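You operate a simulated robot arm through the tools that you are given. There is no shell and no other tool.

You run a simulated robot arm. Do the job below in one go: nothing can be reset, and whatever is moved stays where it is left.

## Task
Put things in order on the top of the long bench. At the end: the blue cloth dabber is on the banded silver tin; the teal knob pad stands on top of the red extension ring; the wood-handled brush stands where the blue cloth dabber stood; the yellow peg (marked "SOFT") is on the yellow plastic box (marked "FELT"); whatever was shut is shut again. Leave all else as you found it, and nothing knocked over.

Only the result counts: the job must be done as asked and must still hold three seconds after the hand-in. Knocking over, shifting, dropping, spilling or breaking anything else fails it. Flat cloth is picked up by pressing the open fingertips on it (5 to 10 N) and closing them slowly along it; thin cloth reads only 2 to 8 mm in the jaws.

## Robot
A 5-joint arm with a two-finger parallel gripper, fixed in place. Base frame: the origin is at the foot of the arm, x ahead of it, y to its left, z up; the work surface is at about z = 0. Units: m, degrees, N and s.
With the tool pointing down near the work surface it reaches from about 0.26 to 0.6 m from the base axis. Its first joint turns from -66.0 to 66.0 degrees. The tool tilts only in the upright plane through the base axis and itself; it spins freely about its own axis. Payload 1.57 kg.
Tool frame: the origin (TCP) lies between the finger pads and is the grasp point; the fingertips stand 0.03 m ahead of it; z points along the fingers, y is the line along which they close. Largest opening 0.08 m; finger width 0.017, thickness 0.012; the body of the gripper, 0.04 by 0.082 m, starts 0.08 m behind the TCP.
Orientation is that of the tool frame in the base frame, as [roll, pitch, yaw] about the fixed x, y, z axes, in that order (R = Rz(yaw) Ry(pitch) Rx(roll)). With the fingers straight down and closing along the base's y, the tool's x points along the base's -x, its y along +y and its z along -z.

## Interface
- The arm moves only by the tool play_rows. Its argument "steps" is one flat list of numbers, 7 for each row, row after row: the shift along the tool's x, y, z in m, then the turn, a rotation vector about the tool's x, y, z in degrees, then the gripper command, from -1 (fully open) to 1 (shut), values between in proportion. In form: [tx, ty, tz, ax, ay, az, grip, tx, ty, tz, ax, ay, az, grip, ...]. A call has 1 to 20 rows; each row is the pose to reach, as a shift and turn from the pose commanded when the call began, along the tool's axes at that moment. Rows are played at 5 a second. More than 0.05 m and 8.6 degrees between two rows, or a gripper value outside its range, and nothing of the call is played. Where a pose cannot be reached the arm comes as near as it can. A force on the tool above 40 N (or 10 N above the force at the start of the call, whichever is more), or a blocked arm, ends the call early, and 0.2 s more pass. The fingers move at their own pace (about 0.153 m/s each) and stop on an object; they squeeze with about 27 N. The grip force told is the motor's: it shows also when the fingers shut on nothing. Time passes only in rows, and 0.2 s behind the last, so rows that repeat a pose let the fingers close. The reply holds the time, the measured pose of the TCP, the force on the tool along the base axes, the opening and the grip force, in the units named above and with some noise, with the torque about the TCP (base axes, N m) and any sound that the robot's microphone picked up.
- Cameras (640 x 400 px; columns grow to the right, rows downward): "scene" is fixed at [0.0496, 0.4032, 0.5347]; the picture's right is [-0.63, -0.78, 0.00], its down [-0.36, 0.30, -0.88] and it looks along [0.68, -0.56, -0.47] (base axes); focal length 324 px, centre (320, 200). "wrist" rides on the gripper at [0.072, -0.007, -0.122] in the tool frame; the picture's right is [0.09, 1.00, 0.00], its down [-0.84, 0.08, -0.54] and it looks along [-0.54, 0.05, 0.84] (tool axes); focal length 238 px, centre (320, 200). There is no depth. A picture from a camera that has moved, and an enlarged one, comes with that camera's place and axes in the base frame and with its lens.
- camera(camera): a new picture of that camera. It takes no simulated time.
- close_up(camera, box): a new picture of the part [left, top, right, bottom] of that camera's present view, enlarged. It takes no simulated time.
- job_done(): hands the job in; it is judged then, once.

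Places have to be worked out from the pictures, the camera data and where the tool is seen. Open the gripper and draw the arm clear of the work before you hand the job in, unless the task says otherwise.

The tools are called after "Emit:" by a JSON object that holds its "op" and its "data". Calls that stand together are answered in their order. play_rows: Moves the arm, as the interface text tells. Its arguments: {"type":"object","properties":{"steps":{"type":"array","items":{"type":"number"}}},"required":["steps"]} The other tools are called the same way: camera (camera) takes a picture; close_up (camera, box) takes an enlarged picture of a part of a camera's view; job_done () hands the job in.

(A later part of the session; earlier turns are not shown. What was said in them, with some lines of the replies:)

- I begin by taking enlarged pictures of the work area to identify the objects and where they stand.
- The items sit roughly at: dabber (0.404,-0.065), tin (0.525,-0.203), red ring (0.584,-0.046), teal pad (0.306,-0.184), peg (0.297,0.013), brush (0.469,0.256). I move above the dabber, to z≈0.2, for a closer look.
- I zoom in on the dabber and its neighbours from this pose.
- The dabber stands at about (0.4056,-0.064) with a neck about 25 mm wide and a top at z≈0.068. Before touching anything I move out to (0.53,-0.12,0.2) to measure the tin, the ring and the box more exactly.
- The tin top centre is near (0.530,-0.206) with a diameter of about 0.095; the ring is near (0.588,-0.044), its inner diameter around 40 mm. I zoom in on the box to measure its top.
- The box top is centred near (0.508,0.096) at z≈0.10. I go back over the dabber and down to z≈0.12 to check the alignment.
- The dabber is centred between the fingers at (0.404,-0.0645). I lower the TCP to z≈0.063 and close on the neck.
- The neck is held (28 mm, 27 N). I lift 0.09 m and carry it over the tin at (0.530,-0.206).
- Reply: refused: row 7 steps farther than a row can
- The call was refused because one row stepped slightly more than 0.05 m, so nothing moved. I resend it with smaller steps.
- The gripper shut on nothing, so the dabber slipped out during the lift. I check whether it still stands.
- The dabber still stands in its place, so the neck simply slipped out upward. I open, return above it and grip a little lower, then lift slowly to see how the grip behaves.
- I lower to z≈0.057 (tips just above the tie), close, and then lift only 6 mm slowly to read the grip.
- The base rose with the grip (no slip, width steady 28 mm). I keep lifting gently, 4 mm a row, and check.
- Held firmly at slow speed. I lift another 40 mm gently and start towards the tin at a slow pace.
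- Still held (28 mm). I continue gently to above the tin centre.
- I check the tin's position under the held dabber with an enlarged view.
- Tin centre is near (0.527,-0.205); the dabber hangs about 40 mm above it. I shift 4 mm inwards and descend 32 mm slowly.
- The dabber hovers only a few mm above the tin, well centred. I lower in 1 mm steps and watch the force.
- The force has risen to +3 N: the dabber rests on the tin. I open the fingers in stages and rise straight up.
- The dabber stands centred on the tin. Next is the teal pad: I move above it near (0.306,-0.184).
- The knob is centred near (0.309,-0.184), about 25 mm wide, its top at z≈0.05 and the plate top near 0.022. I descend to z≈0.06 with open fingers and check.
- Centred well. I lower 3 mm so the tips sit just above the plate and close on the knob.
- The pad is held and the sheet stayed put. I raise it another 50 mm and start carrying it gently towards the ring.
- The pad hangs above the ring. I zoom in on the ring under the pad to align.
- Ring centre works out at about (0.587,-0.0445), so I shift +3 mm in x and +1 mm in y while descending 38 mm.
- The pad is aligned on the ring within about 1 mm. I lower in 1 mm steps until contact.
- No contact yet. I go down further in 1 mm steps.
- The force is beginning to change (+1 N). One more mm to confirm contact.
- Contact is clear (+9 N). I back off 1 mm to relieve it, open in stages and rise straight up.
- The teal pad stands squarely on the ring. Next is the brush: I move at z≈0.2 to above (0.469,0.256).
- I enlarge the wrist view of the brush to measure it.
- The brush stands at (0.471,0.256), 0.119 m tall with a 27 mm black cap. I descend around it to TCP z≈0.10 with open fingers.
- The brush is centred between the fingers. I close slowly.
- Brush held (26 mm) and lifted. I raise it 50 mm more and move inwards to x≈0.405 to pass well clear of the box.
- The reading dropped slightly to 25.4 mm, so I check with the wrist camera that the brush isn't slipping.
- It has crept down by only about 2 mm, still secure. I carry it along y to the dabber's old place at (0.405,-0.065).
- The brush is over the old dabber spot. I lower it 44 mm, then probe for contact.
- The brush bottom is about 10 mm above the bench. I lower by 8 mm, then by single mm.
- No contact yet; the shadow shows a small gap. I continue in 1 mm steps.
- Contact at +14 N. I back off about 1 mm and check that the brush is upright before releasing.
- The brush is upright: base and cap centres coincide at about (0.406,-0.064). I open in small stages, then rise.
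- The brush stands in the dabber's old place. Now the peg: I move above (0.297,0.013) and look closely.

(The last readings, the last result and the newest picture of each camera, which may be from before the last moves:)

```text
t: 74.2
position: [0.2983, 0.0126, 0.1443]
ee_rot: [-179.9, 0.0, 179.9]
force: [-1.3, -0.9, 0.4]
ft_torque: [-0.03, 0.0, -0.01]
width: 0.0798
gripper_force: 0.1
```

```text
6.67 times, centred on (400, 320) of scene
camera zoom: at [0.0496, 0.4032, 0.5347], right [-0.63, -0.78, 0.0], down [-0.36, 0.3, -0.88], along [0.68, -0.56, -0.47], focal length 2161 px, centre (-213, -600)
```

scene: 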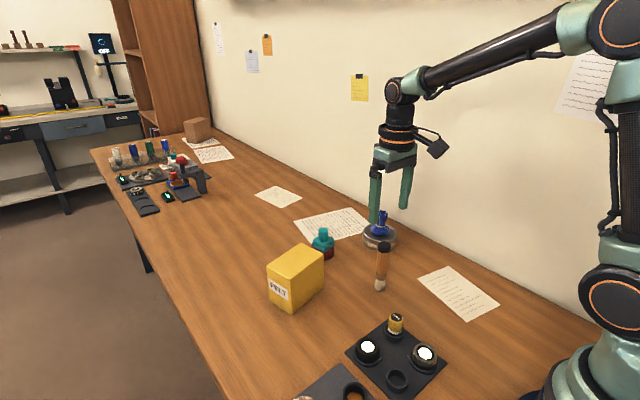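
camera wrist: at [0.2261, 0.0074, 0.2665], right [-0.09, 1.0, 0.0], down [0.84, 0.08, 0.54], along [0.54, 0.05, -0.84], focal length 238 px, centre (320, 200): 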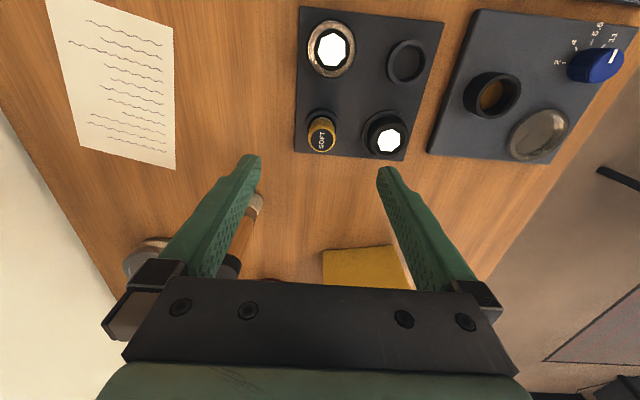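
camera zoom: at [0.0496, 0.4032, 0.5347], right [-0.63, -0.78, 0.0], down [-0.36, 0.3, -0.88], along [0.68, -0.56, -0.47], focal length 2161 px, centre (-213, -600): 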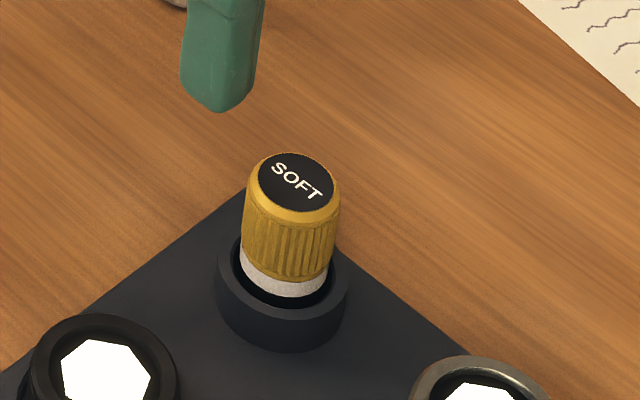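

The peg (top z≈0.06, 24 mm wide) has a neighbour about 42 mm to the +y side, so I narrow the opening to about 42 mm and lower to z≈0.11 to realign.

Emit:
{"op": "play_rows", "data": {"steps": [0.003, 0.001, 0.01, 0, 0, 0, -0.5, 0.003, 0.001, 0.02, 0, 0, 0, -0.05, 0.003, 0.001, 0.034, 0, 0, 0, -0.05, 0.003, 0.001, 0.034, 0, 0, 0, -0.05]}}

Emit:
{"op": "close_up", "data": {"camera": "wrist", "box": [230, 80, 430, 220]}}

Emit:
{"op": "close_up", "data": {"camera": "scene", "box": [340, 260, 460, 360]}}

```text
t: 75.2
position: [0.2942, 0.0145, 0.1111]
ee_rot: [-180.0, 0.0, -180.0]
force: [0.3, -0.5, 0.3]
ft_torque: [-0.01, 0.01, 0.01]
width: 0.042
gripper_force: 0.0
```

```text
2.86 times, centred on (330, 150) of wrist
camera zoom: at [0.2226, 0.0083, 0.233], right [-0.09, 1.0, 0.0], down [0.84, 0.08, 0.54], along [0.54, 0.05, -0.84], focal length 681 px, centre (291, 343)
```

zoom: 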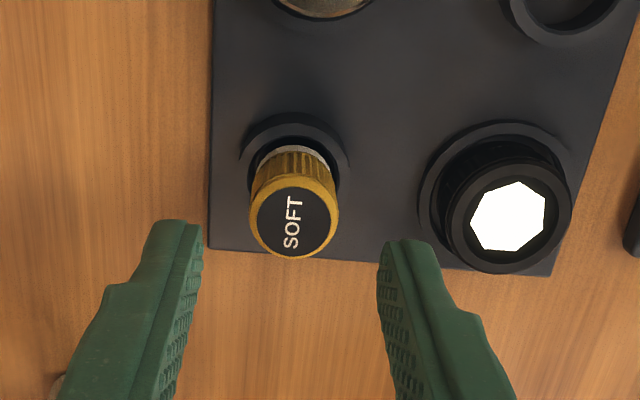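

```text
4.00 times, centred on (400, 310) of scene
camera zoom: at [0.0496, 0.4032, 0.5347], right [-0.63, -0.78, 0.0], down [-0.36, 0.3, -0.88], along [0.68, -0.56, -0.47], focal length 1297 px, centre (0, -240)
```

zoom: 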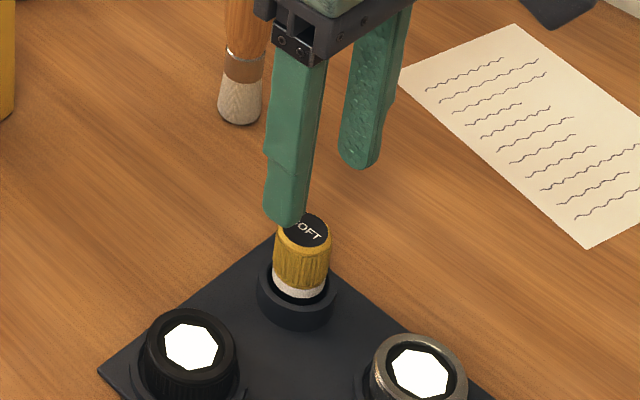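

Peg top is at about (0.297,0.0155), z≈0.053. I shift +2.5 mm in x and lower to z≈0.066, then check.

Emit:
{"op": "play_rows", "data": {"steps": [-0.0025, 0.0005, 0.01, 0, 0, 0, -0.05, -0.0025, 0.0005, 0.025, 0, 0, 0, -0.05, -0.0025, 0.0005, 0.038, 0, 0, 0, -0.05, -0.0025, 0.0005, 0.045, 0, 0, 0, -0.05, -0.0025, 0.0005, 0.045, 0, 0, 0, -0.05]}}

Emit:
{"op": "close_up", "data": {"camera": "wrist", "box": [230, 80, 430, 220]}}

Emit:
{"op": "close_up", "data": {"camera": "scene", "box": [360, 280, 440, 350]}}

```text
t: 76.4
position: [0.2953, 0.0151, 0.0664]
ee_rot: [-180.0, 0.0, 180.0]
force: [0.0, -0.3, 0.6]
ft_torque: [0.03, -0.03, 0.0]
width: 0.042
gripper_force: 0.0
```

```text
2.86 times, centred on (330, 150) of wrist
camera zoom: at [0.2244, 0.0094, 0.1877], right [-0.09, 1.0, 0.0], down [0.84, 0.08, 0.54], along [0.54, 0.05, -0.84], focal length 681 px, centre (291, 343)
```

zoom: 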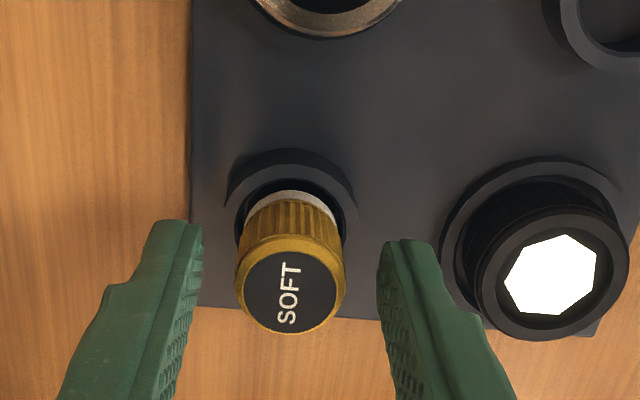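

```text
5.71 times, centred on (400, 315) of scene
camera zoom: at [0.0496, 0.4032, 0.5347], right [-0.63, -0.78, 0.0], down [-0.36, 0.3, -0.88], along [0.68, -0.56, -0.47], focal length 1853 px, centre (-137, -457)
```

zoom: 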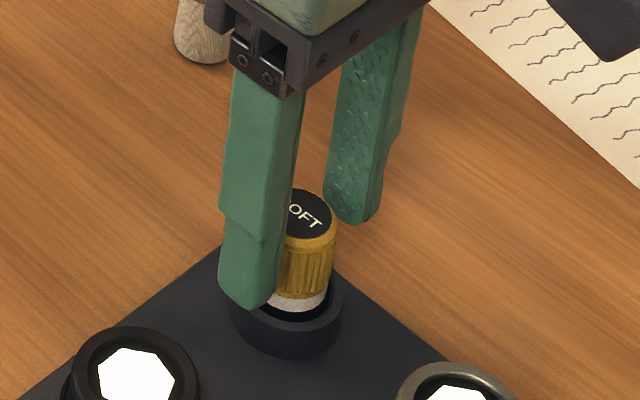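

The peg is centred between the fingers. I lower 8 mm more (tips about z=0.028, above the socket rim) and close on the yellow barrel.

Emit:
{"op": "play_rows", "data": {"steps": [-0.0005, 0, 0.004, 0, 0, 0, -0.05, -0.0005, 0, 0.008, 0, 0, 0, -0.05, -0.0005, 0, 0.008, 0, 0, 0, 0.2, -0.0005, 0, 0.008, 0, 0, 0, 0.35, -0.0005, 0, 0.008, 0, 0, 0, 0.5, -0.0005, 0, 0.008, 0, 0, 0, 1, -0.0005, 0, 0.008, 0, 0, 0, 1, -0.0005, 0, 0.008, 0, 0, 0, 1]}}

Emit:
{"op": "close_up", "data": {"camera": "scene", "box": [360, 280, 440, 350]}}

Emit:
{"op": "close_up", "data": {"camera": "wrist", "box": [230, 80, 430, 220]}}

```text
t: 78.2
position: [0.2968, 0.0149, 0.059]
ee_rot: [-180.0, 0.0, 179.9]
force: [0.6, 0.3, 0.6]
ft_torque: [0.01, 0.0, -0.01]
width: 0.0244
gripper_force: 27.0
```

```text
5.71 times, centred on (400, 315) of scene
camera zoom: at [0.0496, 0.4032, 0.5347], right [-0.63, -0.78, 0.0], down [-0.36, 0.3, -0.88], along [0.68, -0.56, -0.47], focal length 1853 px, centre (-137, -457)
```

zoom: 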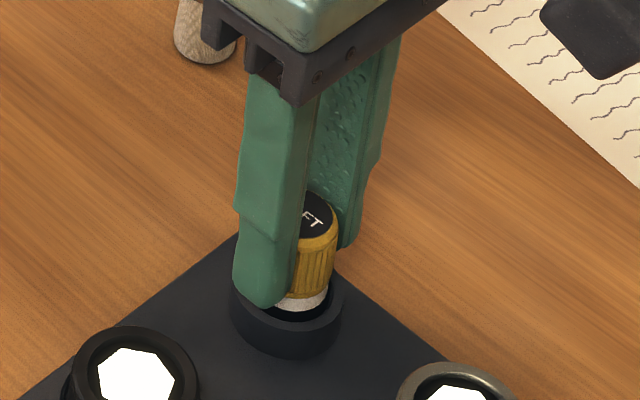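

```text
2.86 times, centred on (330, 150) of wrist
camera zoom: at [0.2253, 0.0089, 0.1804], right [-0.09, 1.0, 0.0], down [0.84, 0.08, 0.54], along [0.54, 0.05, -0.84], focal length 681 px, centre (291, 343)
```

zoom: 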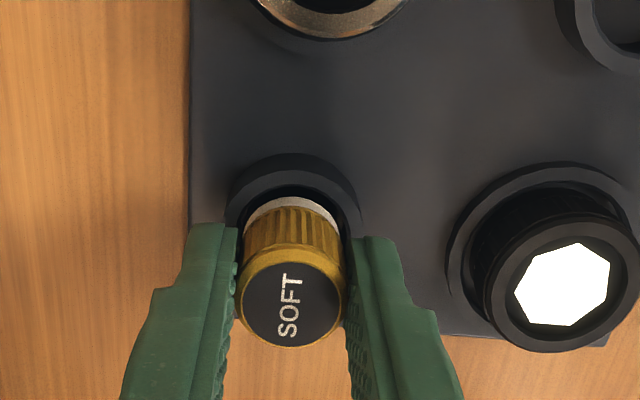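

Gripped at 24 mm. I lift slowly straight up and check that the rack stays put.

Emit:
{"op": "play_rows", "data": {"steps": [0, 0, -0.001, 0, 0, 0, 1, 0, 0, -0.002, 0, 0, 0, 1, 0, 0, -0.004, 0, 0, 0, 1, 0, 0, -0.006, 0, 0, 0, 1, 0, 0, -0.009, 0, 0, 0, 1, 0, 0, -0.012, 0, 0, 0, 1]}}

Emit:
{"op": "play_rows", "data": {"steps": [0, 0, -0.003, 0, 0, 0, 1, 0, 0, -0.008, 0, 0, 0, 1, 0, 0, -0.014, 0, 0, 0, 1, 0, 0, -0.02, 0, 0, 0, 1, 0, 0, -0.026, 0, 0, 0, 1, 0, 0, -0.032, 0, 0, 0, 1, 0, 0, -0.036, 0, 0, 0, 1, 0, 0, -0.038, 0, 0, 0, 1]}}

Emit:
{"op": "close_up", "data": {"camera": "scene", "box": [340, 250, 460, 370]}}

Emit:
{"op": "close_up", "data": {"camera": "wrist", "box": [230, 80, 430, 220]}}

```text
t: 79.6
position: [0.2964, 0.0148, 0.0697]
ee_rot: [179.9, 0.0, -180.0]
force: [-0.5, 0.0, -0.4]
ft_torque: [-0.03, 0.0, -0.02]
width: 0.0245
gripper_force: 27.0
```

```text
t: 81.4
position: [0.297, 0.0148, 0.1079]
ee_rot: [180.0, -0.1, -180.0]
force: [0.9, -0.1, -0.5]
ft_torque: [-0.02, 0.01, -0.02]
width: 0.0243
gripper_force: 27.1
```

```text
3.33 times, centred on (400, 310) of scene
camera zoom: at [0.0496, 0.4032, 0.5347], right [-0.63, -0.78, 0.0], down [-0.36, 0.3, -0.88], along [0.68, -0.56, -0.47], focal length 1081 px, centre (53, -167)
```

zoom: 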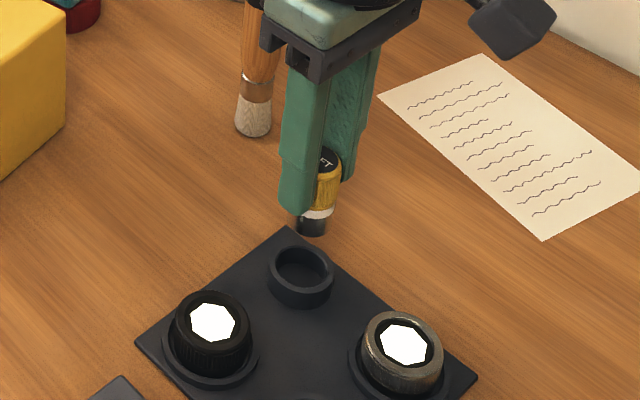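

```text
2.86 times, centred on (330, 150) of wrist
camera zoom: at [0.2253, 0.0088, 0.2303], right [-0.09, 1.0, 0.0], down [0.84, 0.08, 0.54], along [0.54, 0.05, -0.84], focal length 681 px, centre (291, 343)
```

zoom: 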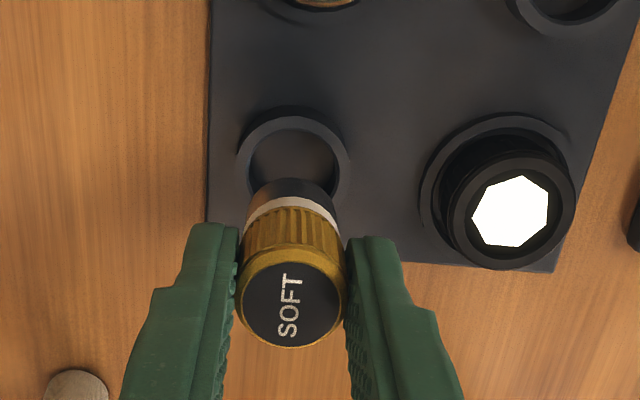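

The peg is out cleanly, the rack unmoved; the peg's bottom hangs about 55 mm below the TCP. I raise it to z≈0.2 and carry it towards the box.

Emit:
{"op": "play_rows", "data": {"steps": [0, 0, -0.003, 0, 0, 0, 1, 0, 0, -0.01, 0, 0, 0, 1, 0, 0, -0.02, 0, 0, 0, 1, 0, 0, -0.03, 0, 0, 0, 1, 0, 0, -0.04, 0, 0, 0, 1, 0, 0, -0.05, 0, 0, 0, 1, 0, 0, -0.06, 0, 0, 0, 1, 0, 0, -0.07, 0, 0, 0, 1, 0, 0, -0.08, 0, 0, 0, 1, 0, 0, -0.087, 0, 0, 0, 1, 0, 0, -0.09, 0, 0, 0, 1]}}

Emit:
{"op": "play_rows", "data": {"steps": [-0.0037, 0.0014, 0, 0, 0, 0, 1, -0.0112, 0.0043, 0, 0, 0, 0, 1, -0.0224, 0.0086, 0, 0, 0, 0, 1, -0.0355, 0.0136, 0, 0, 0, 0, 1, -0.0495, 0.019, 0, 0, 0, 0, 1, -0.0635, 0.0243, 0, 0, 0, 0, 1, -0.0775, 0.0297, 0, 0, 0, 0, 1, -0.0915, 0.0351, 0, 0, 0, 0, 1, -0.1055, 0.0405, 0, 0, 0, 0, 1, -0.1195, 0.0458, 0, 0, 0, 0, 1, -0.1335, 0.0512, 0, 0, 0, 0, 1, -0.1475, 0.0566, 0, 0, 0, 0, 1, -0.1615, 0.0619, 0, 0, 0, 0, 1, -0.1755, 0.0673, 0, 0, 0, 0, 1, -0.1885, 0.0723, 0, 0, 0, 0, 1, -0.199, 0.0763, 0, 0, 0, 0, 1, -0.206, 0.079, 0, 0, 0, 0, 1, -0.21, 0.081, 0, 0, 0, 0, 1, -0.21, 0.081, 0, 0, 0, 0, 1]}}

Emit:
{"op": "camera", "data": {"camera": "wrist"}}

Emit:
{"op": "close_up", "data": {"camera": "scene", "box": [220, 150, 380, 320]}}

```text
t: 83.8
position: [0.2973, 0.0149, 0.1981]
ee_rot: [179.9, 0.0, -180.0]
force: [-0.2, 0.0, -0.8]
ft_torque: [0.0, 0.04, 0.01]
width: 0.0245
gripper_force: 26.8
```

```text
t: 87.8
position: [0.5066, 0.0951, 0.1988]
ee_rot: [-180.0, 0.0, 180.0]
force: [0.1, -0.1, -0.3]
ft_torque: [-0.02, 0.0, 0.02]
width: 0.0246
gripper_force: 26.7
```

```text
taken
camera wrist: at [0.4353, 0.0904, 0.3205], right [-0.09, 1.0, 0.0], down [0.84, 0.08, 0.54], along [0.54, 0.05, -0.84], focal length 238 px, centre (320, 200)
```

wrist: 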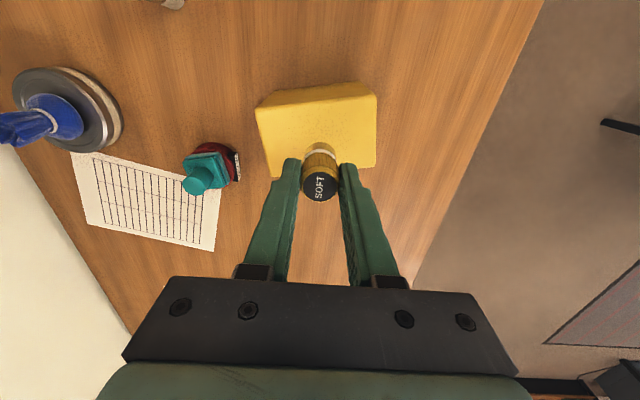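

```text
2.35 times, centred on (300, 235) of scene
camera zoom: at [0.0496, 0.4032, 0.5347], right [-0.63, -0.78, 0.0], down [-0.36, 0.3, -0.88], along [0.68, -0.56, -0.47], focal length 763 px, centre (367, 118)
```

zoom: 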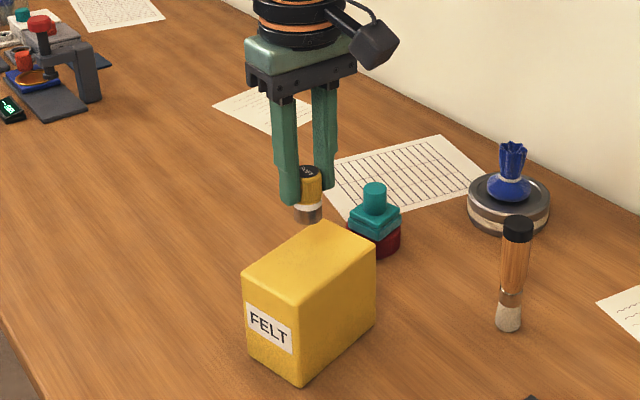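

I zoom in to find the box top relative to the hanging peg.

Emit:
{"op": "close_up", "data": {"camera": "wrist", "box": [240, 60, 400, 200]}}

```text
2.86 times, centred on (320, 130) of wrist
camera zoom: at [0.4353, 0.0904, 0.3205], right [-0.09, 1.0, 0.0], down [0.84, 0.08, 0.54], along [0.54, 0.05, -0.84], focal length 681 px, centre (320, 400)
```

zoom: 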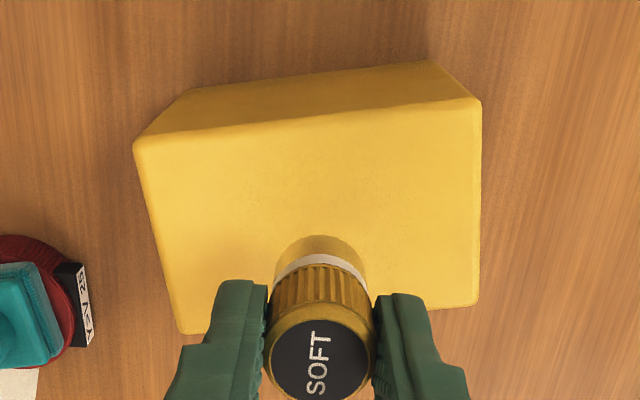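

The box-top centre is at (0.510,0.096); the TCP is nearly over it. I shift 2 mm and lower 32 mm.

Emit:
{"op": "play_rows", "data": {"steps": [-0.002, -0.001, 0.004, 0, 0, 0, 1, -0.002, -0.001, 0.01, 0, 0, 0, 1, -0.002, -0.001, 0.017, 0, 0, 0, 1, -0.002, -0.001, 0.024, 0, 0, 0, 1, -0.002, -0.001, 0.029, 0, 0, 0, 1, -0.002, -0.001, 0.032, 0, 0, 0, 1, -0.002, -0.001, 0.032, 0, 0, 0, 1]}}

Emit:
{"op": "close_up", "data": {"camera": "scene", "box": [240, 180, 350, 300]}}

Emit:
{"op": "close_up", "data": {"camera": "wrist", "box": [240, 60, 400, 200]}}

```text
t: 89.4
position: [0.5084, 0.0941, 0.1661]
ee_rot: [180.0, 0.0, 180.0]
force: [-0.2, -0.4, -0.4]
ft_torque: [0.0, -0.01, 0.02]
width: 0.0244
gripper_force: 27.0
```

```text
3.33 times, centred on (295, 240) of scene
camera zoom: at [0.0496, 0.4032, 0.5347], right [-0.63, -0.78, 0.0], down [-0.36, 0.3, -0.88], along [0.68, -0.56, -0.47], focal length 1081 px, centre (403, 67)
```

zoom: 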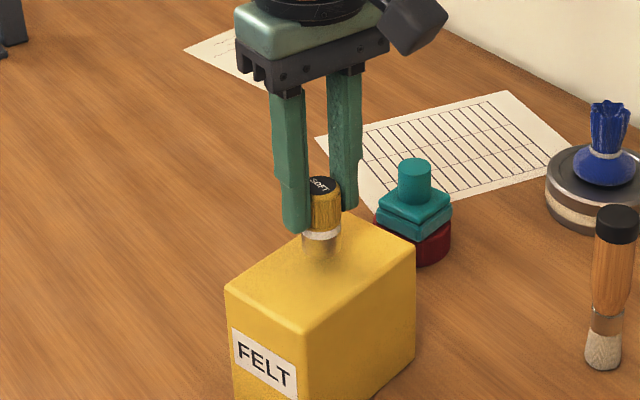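

```text
2.86 times, centred on (320, 130) of wrist
camera zoom: at [0.437, 0.0891, 0.2884], right [-0.09, 1.0, 0.0], down [0.84, 0.08, 0.54], along [0.54, 0.05, -0.84], focal length 681 px, centre (320, 400)
```

zoom: 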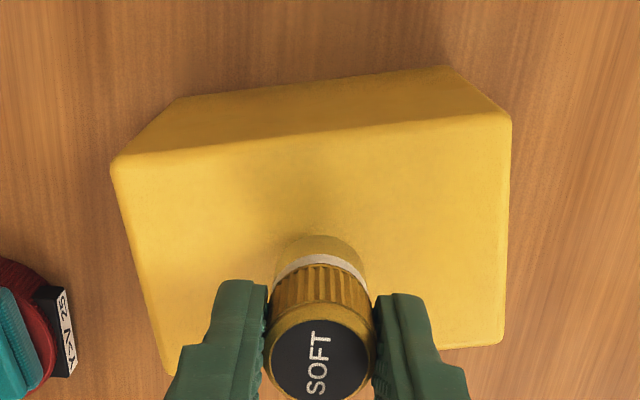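

The peg hangs roughly 10 mm above the box. I lower in small steps watching the force.

Emit:
{"op": "play_rows", "data": {"steps": [0, 0, 0.001, 0, 0, 0, 1, 0, 0, 0.0025, 0, 0, 0, 1, 0, 0, 0.004, 0, 0, 0, 1, 0, 0, 0.005, 0, 0, 0, 1, 0, 0, 0.005, 0, 0, 0, 1]}}

Emit:
{"op": "play_rows", "data": {"steps": [0, 0, 0.001, 0, 0, 0, 1, 0, 0, 0.002, 0, 0, 0, 1, 0, 0, 0.002, 0, 0, 0, 1]}}

Emit:
{"op": "close_up", "data": {"camera": "scene", "box": [260, 200, 340, 280]}}

```text
t: 90.6
position: [0.5085, 0.095, 0.1624]
ee_rot: [180.0, 0.0, 179.9]
force: [0.5, -1.1, -0.4]
ft_torque: [0.0, 0.0, -0.01]
width: 0.0245
gripper_force: 27.2
```

```text
t: 91.4
position: [0.5077, 0.0957, 0.159]
ee_rot: [-180.0, 0.1, -180.0]
force: [-0.9, 0.1, -0.3]
ft_torque: [-0.01, 0.0, -0.01]
width: 0.0246
gripper_force: 26.8
```

```text
5.00 times, centred on (300, 240) of scene
camera zoom: at [0.0496, 0.4032, 0.5347], right [-0.63, -0.78, 0.0], down [-0.36, 0.3, -0.88], along [0.68, -0.56, -0.47], focal length 1621 px, centre (420, 0)
```

zoom: 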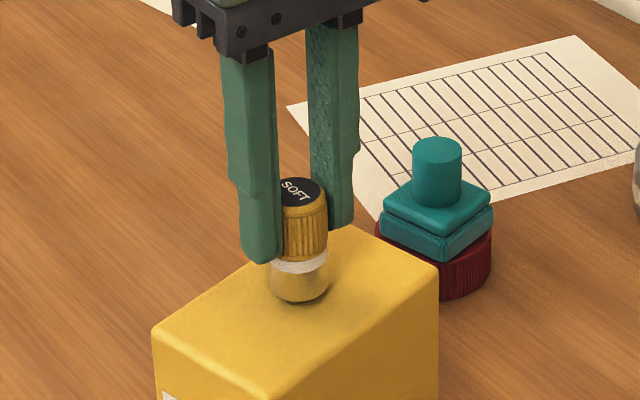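

No contact yet. I continue in 1 mm steps.

Emit:
{"op": "play_rows", "data": {"steps": [0, 0, 0.001, 0, 0, 0, 1, 0, 0, 0.002, 0, 0, 0, 1, 0, 0, 0.002, 0, 0, 0, 1]}}

Emit:
{"op": "play_rows", "data": {"steps": [0, 0, 0.001, 0, 0, 0, 1, 0, 0, 0.001, 0, 0, 0, 1]}}

Emit:
{"op": "close_up", "data": {"camera": "scene", "box": [260, 200, 340, 280]}}

```text
t: 92.2
position: [0.5093, 0.0949, 0.1573]
ee_rot: [-180.0, 0.0, 179.9]
force: [-0.5, 0.5, -0.9]
ft_torque: [0.0, 0.0, -0.01]
width: 0.0245
gripper_force: 26.8
```

```text
t: 92.8
position: [0.5089, 0.0941, 0.1569]
ee_rot: [180.0, 0.0, 179.9]
force: [0.1, 0.3, 0.2]
ft_torque: [0.0, 0.02, -0.01]
width: 0.0242
gripper_force: 27.1
```

```text
5.00 times, centred on (300, 240) of scene
camera zoom: at [0.0496, 0.4032, 0.5347], right [-0.63, -0.78, 0.0], down [-0.36, 0.3, -0.88], along [0.68, -0.56, -0.47], focal length 1621 px, centre (420, 0)
```

zoom: 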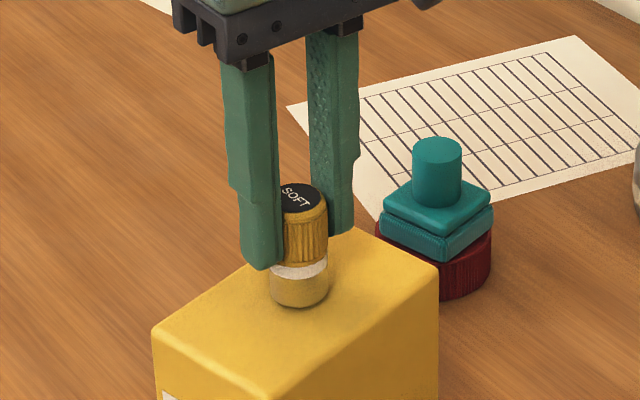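

Contact seems to be beginning. One more mm to be sure.

Emit:
{"op": "play_rows", "data": {"steps": [0, 0, 0.0008, 0, 0, 0, 1, 0, 0, 0.0008, 0, 0, 0, 1]}}

```text
t: 93.4
position: [0.5087, 0.094, 0.154]
ee_rot: [180.0, 0.1, -180.0]
force: [0.4, -0.3, -0.6]
ft_torque: [-0.03, 0.01, -0.02]
width: 0.0243
gripper_force: 26.8
```

Still no clear contact; I keep going in small steps, one reading at a time.

Emit:
{"op": "play_rows", "data": {"steps": [0, 0, 0.001, 0, 0, 0, 1, 0, 0, 0.001, 0, 0, 0, 1]}}

Emit:
{"op": "close_up", "data": {"camera": "scene", "box": [275, 220, 325, 270]}}

```text
t: 94.0
position: [0.5091, 0.094, 0.1546]
ee_rot: [180.0, -0.1, 180.0]
force: [0.2, 0.4, -0.7]
ft_torque: [-0.04, 0.03, 0.03]
width: 0.0245
gripper_force: 27.7
```

```text
8.00 times, centred on (300, 245) of scene
camera zoom: at [0.0496, 0.4032, 0.5347], right [-0.63, -0.78, 0.0], down [-0.36, 0.3, -0.88], along [0.68, -0.56, -0.47], focal length 2594 px, centre (480, -160)
```

zoom: 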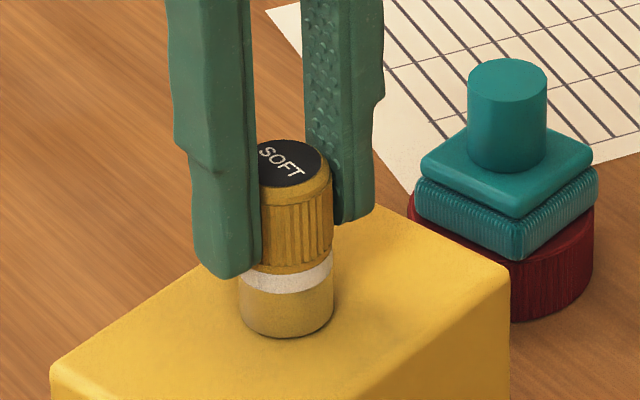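

The gap is nearly gone. I step down another millimetre.

Emit:
{"op": "play_rows", "data": {"steps": [0, 0, 0.001, 0, 0, 0, 1, 0, 0, 0.001, 0, 0, 0, 1]}}

```text
t: 94.6
position: [0.5086, 0.0951, 0.154]
ee_rot: [-180.0, 0.0, 180.0]
force: [-1.1, -1.8, 5.8]
ft_torque: [-0.06, 0.09, -0.03]
width: 0.0246
gripper_force: 27.4
```

Contact (+6 N): the peg rests on the box. I back off half a millimetre, open in stages and rise.

Emit:
{"op": "play_rows", "data": {"steps": [0, 0, -0.0005, 0, 0, 0, 1, 0, 0, -0.0005, 0, 0, 0, 0.5, 0, 0, -0.0005, 0, 0, 0, 0.37, 0, 0, -0.0005, 0, 0, 0, 0.3, 0, 0, -0.0005, 0, 0, 0, 0.2, 0, 0, -0.0005, 0, 0, 0, 0, 0, 0, -0.0005, 0, 0, 0, -0.5, 0, 0, -0.0005, 0, 0, 0, -1, 0, 0, -0.0005, 0, 0, 0, -1, 0, 0, -0.02, 0, 0, 0, -1, 0, 0, -0.05, 0, 0, 0, -1, 0, 0, -0.09, 0, 0, 0, -1, 0, 0, -0.1, 0, 0, 0, -1]}}

Emit:
{"op": "camera", "data": {"camera": "wrist"}}

Emit:
{"op": "camera", "data": {"camera": "scene"}}

Emit:
{"op": "close_up", "data": {"camera": "scene", "box": [250, 200, 430, 310]}}

```text
t: 97.4
position: [0.5087, 0.096, 0.2548]
ee_rot: [180.0, 0.0, 180.0]
force: [-0.2, -0.1, -0.7]
ft_torque: [0.0, 0.0, 0.0]
width: 0.0801
gripper_force: 0.1
```

```text
taken
camera wrist: at [0.4374, 0.0896, 0.3757], right [-0.09, 1.0, 0.0], down [0.84, 0.08, 0.54], along [0.54, 0.05, -0.84], focal length 238 px, centre (320, 200)
```

wrist: 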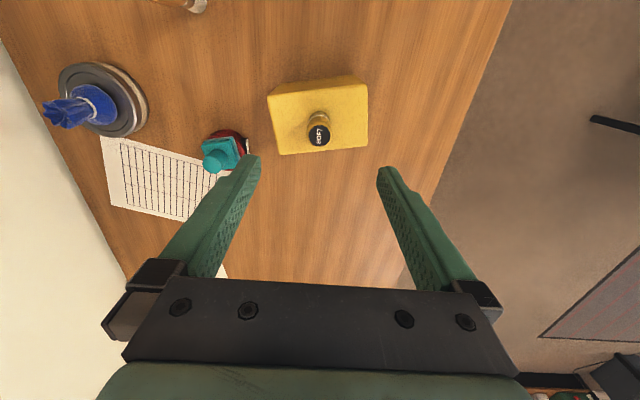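

```text
taken
```

scene: 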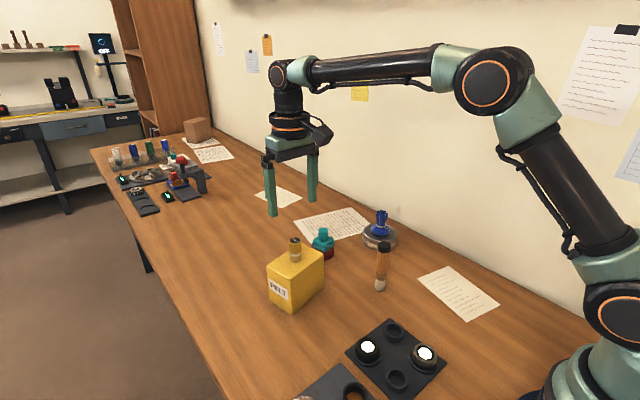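

```text
3.56 times, centred on (340, 255) of scene
camera zoom: at [0.0496, 0.4032, 0.5347], right [-0.63, -0.78, 0.0], down [-0.36, 0.3, -0.88], along [0.68, -0.56, -0.47], focal length 1153 px, centre (249, 4)
```

zoom: 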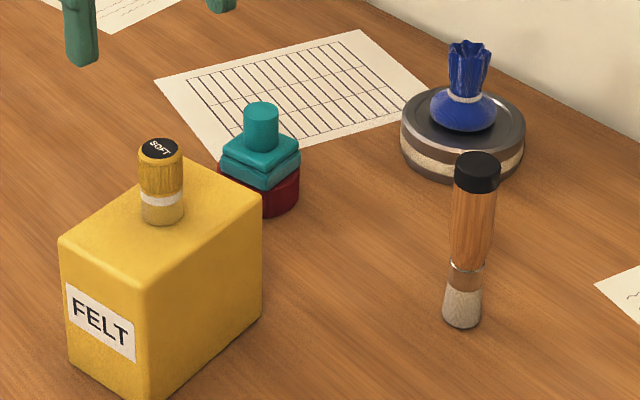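

Everything is in place. I compare the brush's position with the dabber's original spot using the same enlarged view as at the start.

Emit:
{"op": "close_up", "data": {"camera": "scene", "box": [340, 240, 420, 300]}}

Emit:
{"op": "close_up", "data": {"camera": "scene", "box": [280, 300, 460, 400]}}

Emit:
{"op": "close_up", "data": {"camera": "scene", "box": [400, 250, 520, 330]}}

```text
6.67 times, centred on (380, 270) of scene
camera zoom: at [0.0496, 0.4032, 0.5347], right [-0.63, -0.78, 0.0], down [-0.36, 0.3, -0.88], along [0.68, -0.56, -0.47], focal length 2161 px, centre (-80, -267)
```

zoom: 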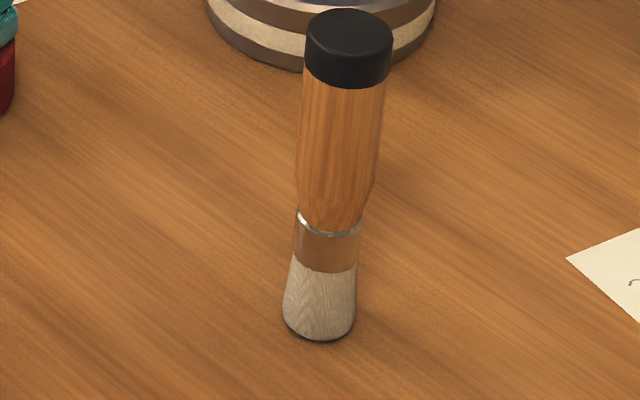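

```text
3.56 times, centred on (370, 350) of scene
camera zoom: at [0.0496, 0.4032, 0.5347], right [-0.63, -0.78, 0.0], down [-0.36, 0.3, -0.88], along [0.68, -0.56, -0.47], focal length 1153 px, centre (142, -333)
```

zoom: 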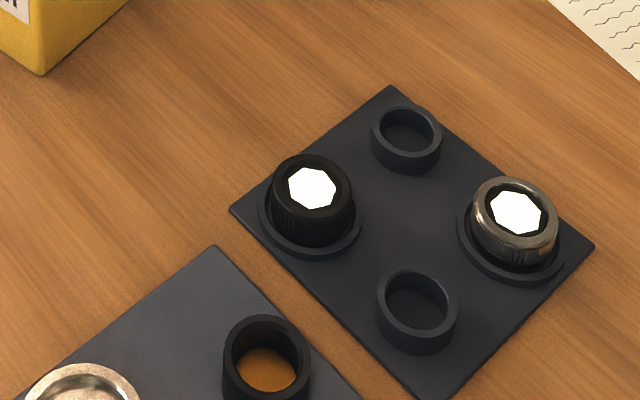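

```text
5.00 times, centred on (460, 290) of scene
camera zoom: at [0.0496, 0.4032, 0.5347], right [-0.63, -0.78, 0.0], down [-0.36, 0.3, -0.88], along [0.68, -0.56, -0.47], focal length 1621 px, centre (-380, -250)
```

zoom: 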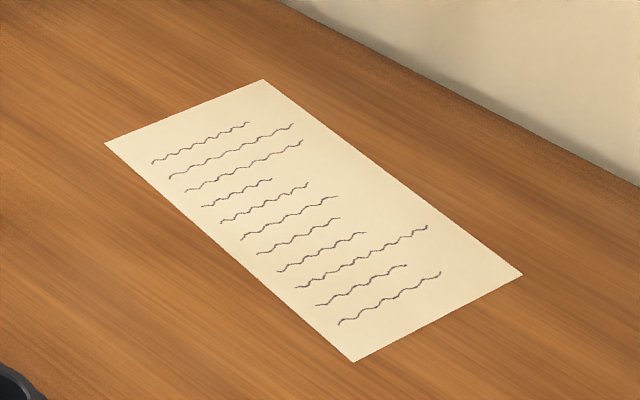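

The scene view hints at a few mm offset between brush and the dabber's old spot, while the wrist data say about 1 mm. I look straight down on it from the same pose used for the first dabber view.

Emit:
{"op": "play_rows", "data": {"steps": [0.026, -0.04, 0, 0, 0, 0, -1, 0.052, -0.08, 0, 0, 0, 0, -1, 0.078, -0.12, 0, 0, 0, 0, -1, 0.104, -0.1605, 0, 0, 0, 0, -1, 0.104, -0.1605, 0.03, 0, 0, 0, -1, 0.104, -0.1605, 0.0545, 0, 0, 0, -1, 0.104, -0.1605, 0.0545, 0, 0, 0, -1]}}

Emit:
{"op": "close_up", "data": {"camera": "wrist", "box": [260, 70, 380, 160]}}

Emit:
{"op": "camera", "data": {"camera": "wrist"}}

```text
t: 99.0
position: [0.4054, -0.067, 0.1995]
ee_rot: [180.0, 0.0, 180.0]
force: [-0.7, 0.6, -0.3]
ft_torque: [0.01, 0.0, -0.02]
width: 0.0798
gripper_force: 0.0
```

```text
4.44 times, centred on (320, 115) of wrist
camera zoom: at [0.3331, -0.0725, 0.3212], right [-0.09, 1.0, 0.0], down [0.84, 0.08, 0.54], along [0.54, 0.05, -0.84], focal length 1059 px, centre (320, 578)
```

zoom: 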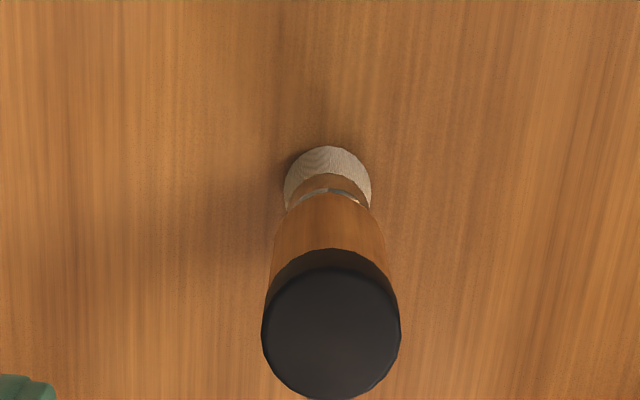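

```text
taken
camera wrist: at [0.3331, -0.0725, 0.3212], right [-0.09, 1.0, 0.0], down [0.84, 0.08, 0.54], along [0.54, 0.05, -0.84], focal length 238 px, centre (320, 200)
```

wrist: 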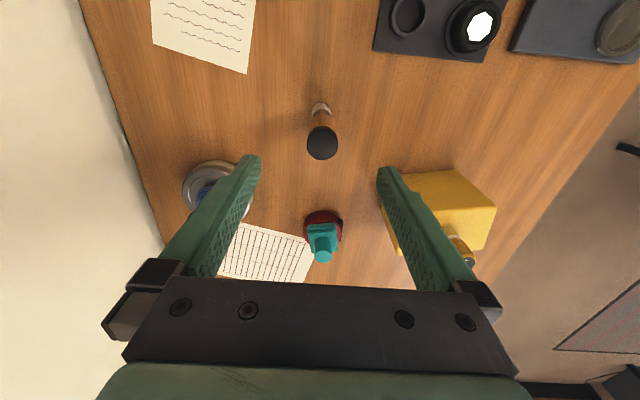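

The brush base measures (0.4056,-0.0638) here, the same as the dabber's original (0.4059,-0.0646) within about a millimetre. I rise and draw the arm clear to the starting pose.

Emit:
{"op": "play_rows", "data": {"steps": [0, 0, -0.045, 0, 0, 0, -1, 0, 0, -0.09, 0, 0, 0, -1, 0.01, -0.012, -0.13, 0, 0, 0, -1, 0.027, -0.035, -0.14, 0, 0, 0, -1, 0.027, -0.035, -0.14, 0, 0, 0, -1, 0.027, -0.035, -0.14, 0, 0, 0, -1]}}

Emit:
{"op": "camera", "data": {"camera": "scene"}}

Emit:
{"op": "camera", "data": {"camera": "wrist"}}

Emit:
{"op": "close_up", "data": {"camera": "scene", "box": [200, 180, 520, 400]}}

```text
t: 100.4
position: [0.3759, -0.101, 0.3378]
ee_rot: [-180.0, 0.0, 179.9]
force: [-0.1, -0.5, 0.8]
ft_torque: [0.05, -0.01, 0.04]
width: 0.08
gripper_force: 0.0
```

```text
taken
```

scene: 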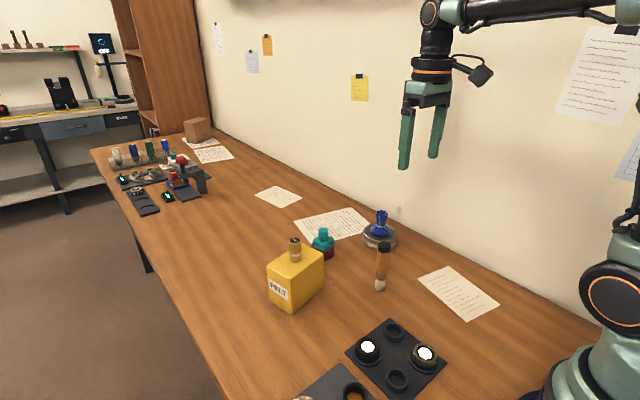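

```text
taken
camera wrist: at [0.3053, -0.1071, 0.4606], right [-0.09, 1.0, 0.0], down [0.84, 0.08, 0.54], along [0.54, 0.05, -0.84], focal length 238 px, centre (320, 200)
```

wrist: 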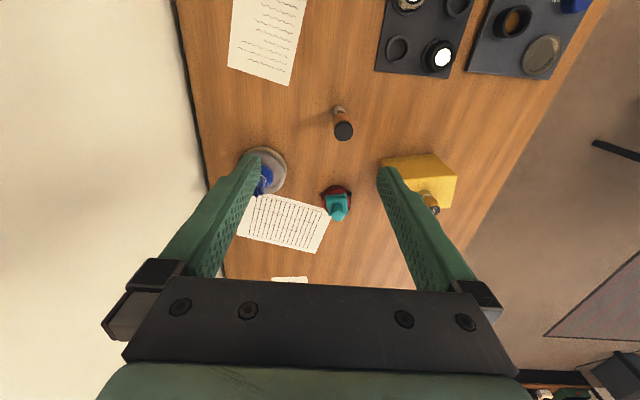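

```text
1.82 times, centred on (360, 290) of scene
camera zoom: at [0.0496, 0.4032, 0.5347], right [-0.63, -0.78, 0.0], down [-0.36, 0.3, -0.88], along [0.68, -0.56, -0.47], focal length 590 px, centre (247, 36)
```

zoom: 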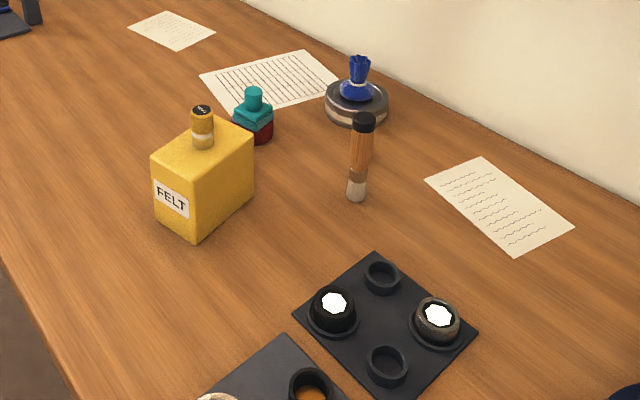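

As a last check I take the same enlarged wrist view as at the start, to compare brush and dabber positions.

Emit:
{"op": "close_up", "data": {"camera": "wrist", "box": [180, 0, 400, 260]}}

```text
1.54 times, centred on (290, 130) of wrist
camera zoom: at [0.3053, -0.1071, 0.4606], right [-0.09, 1.0, 0.0], down [0.84, 0.08, 0.54], along [0.54, 0.05, -0.84], focal length 367 px, centre (366, 308)
```

zoom: 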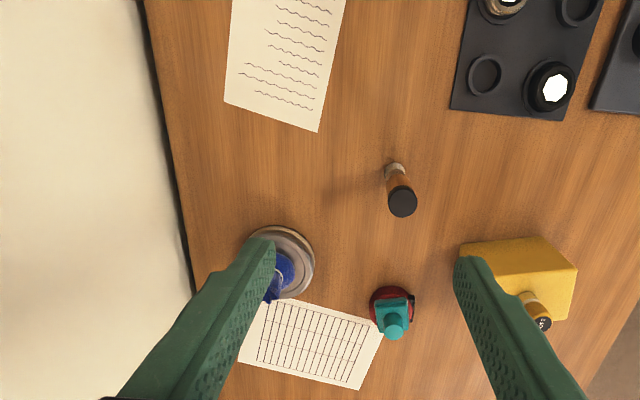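

The brush base sits at (394,170) in this view, where the dabber's base was at (392,172), and the sheets, rack, tin, ring and box are all where they were. The dabber is on the tin, the pad on the ring and the peg on the box; nothing was opened, the gripper is open and the arm is clear, so I hand the job in.

Emit:
{"op": "job_done", "data": {}}

```text
The job is handed in.
```

I handed the job in with all four moves done. The last pictures show everything upright:

- **Blue cloth dabber:** stands centred on the banded silver tin. It slipped out of the gripper on the first lift but stayed upright in its place. A slower second lift held.
- **Teal knob pad:** stands squarely on top of the red extension ring.
- **Wood-handled brush:** stands where the dabber stood. The matching wrist view puts it within a few millimetres. The fixed camera suggested an offset of up to 5 mm, and I left it rather than pick the brush up again.
- **Yellow "SOFT" peg:** stands on the yellow "FELT" box.

I opened nothing along the way, so nothing needed shutting again. The paper sheets, the rack and the tin look unmoved. The gripper is open and the arm is back near its starting pose.
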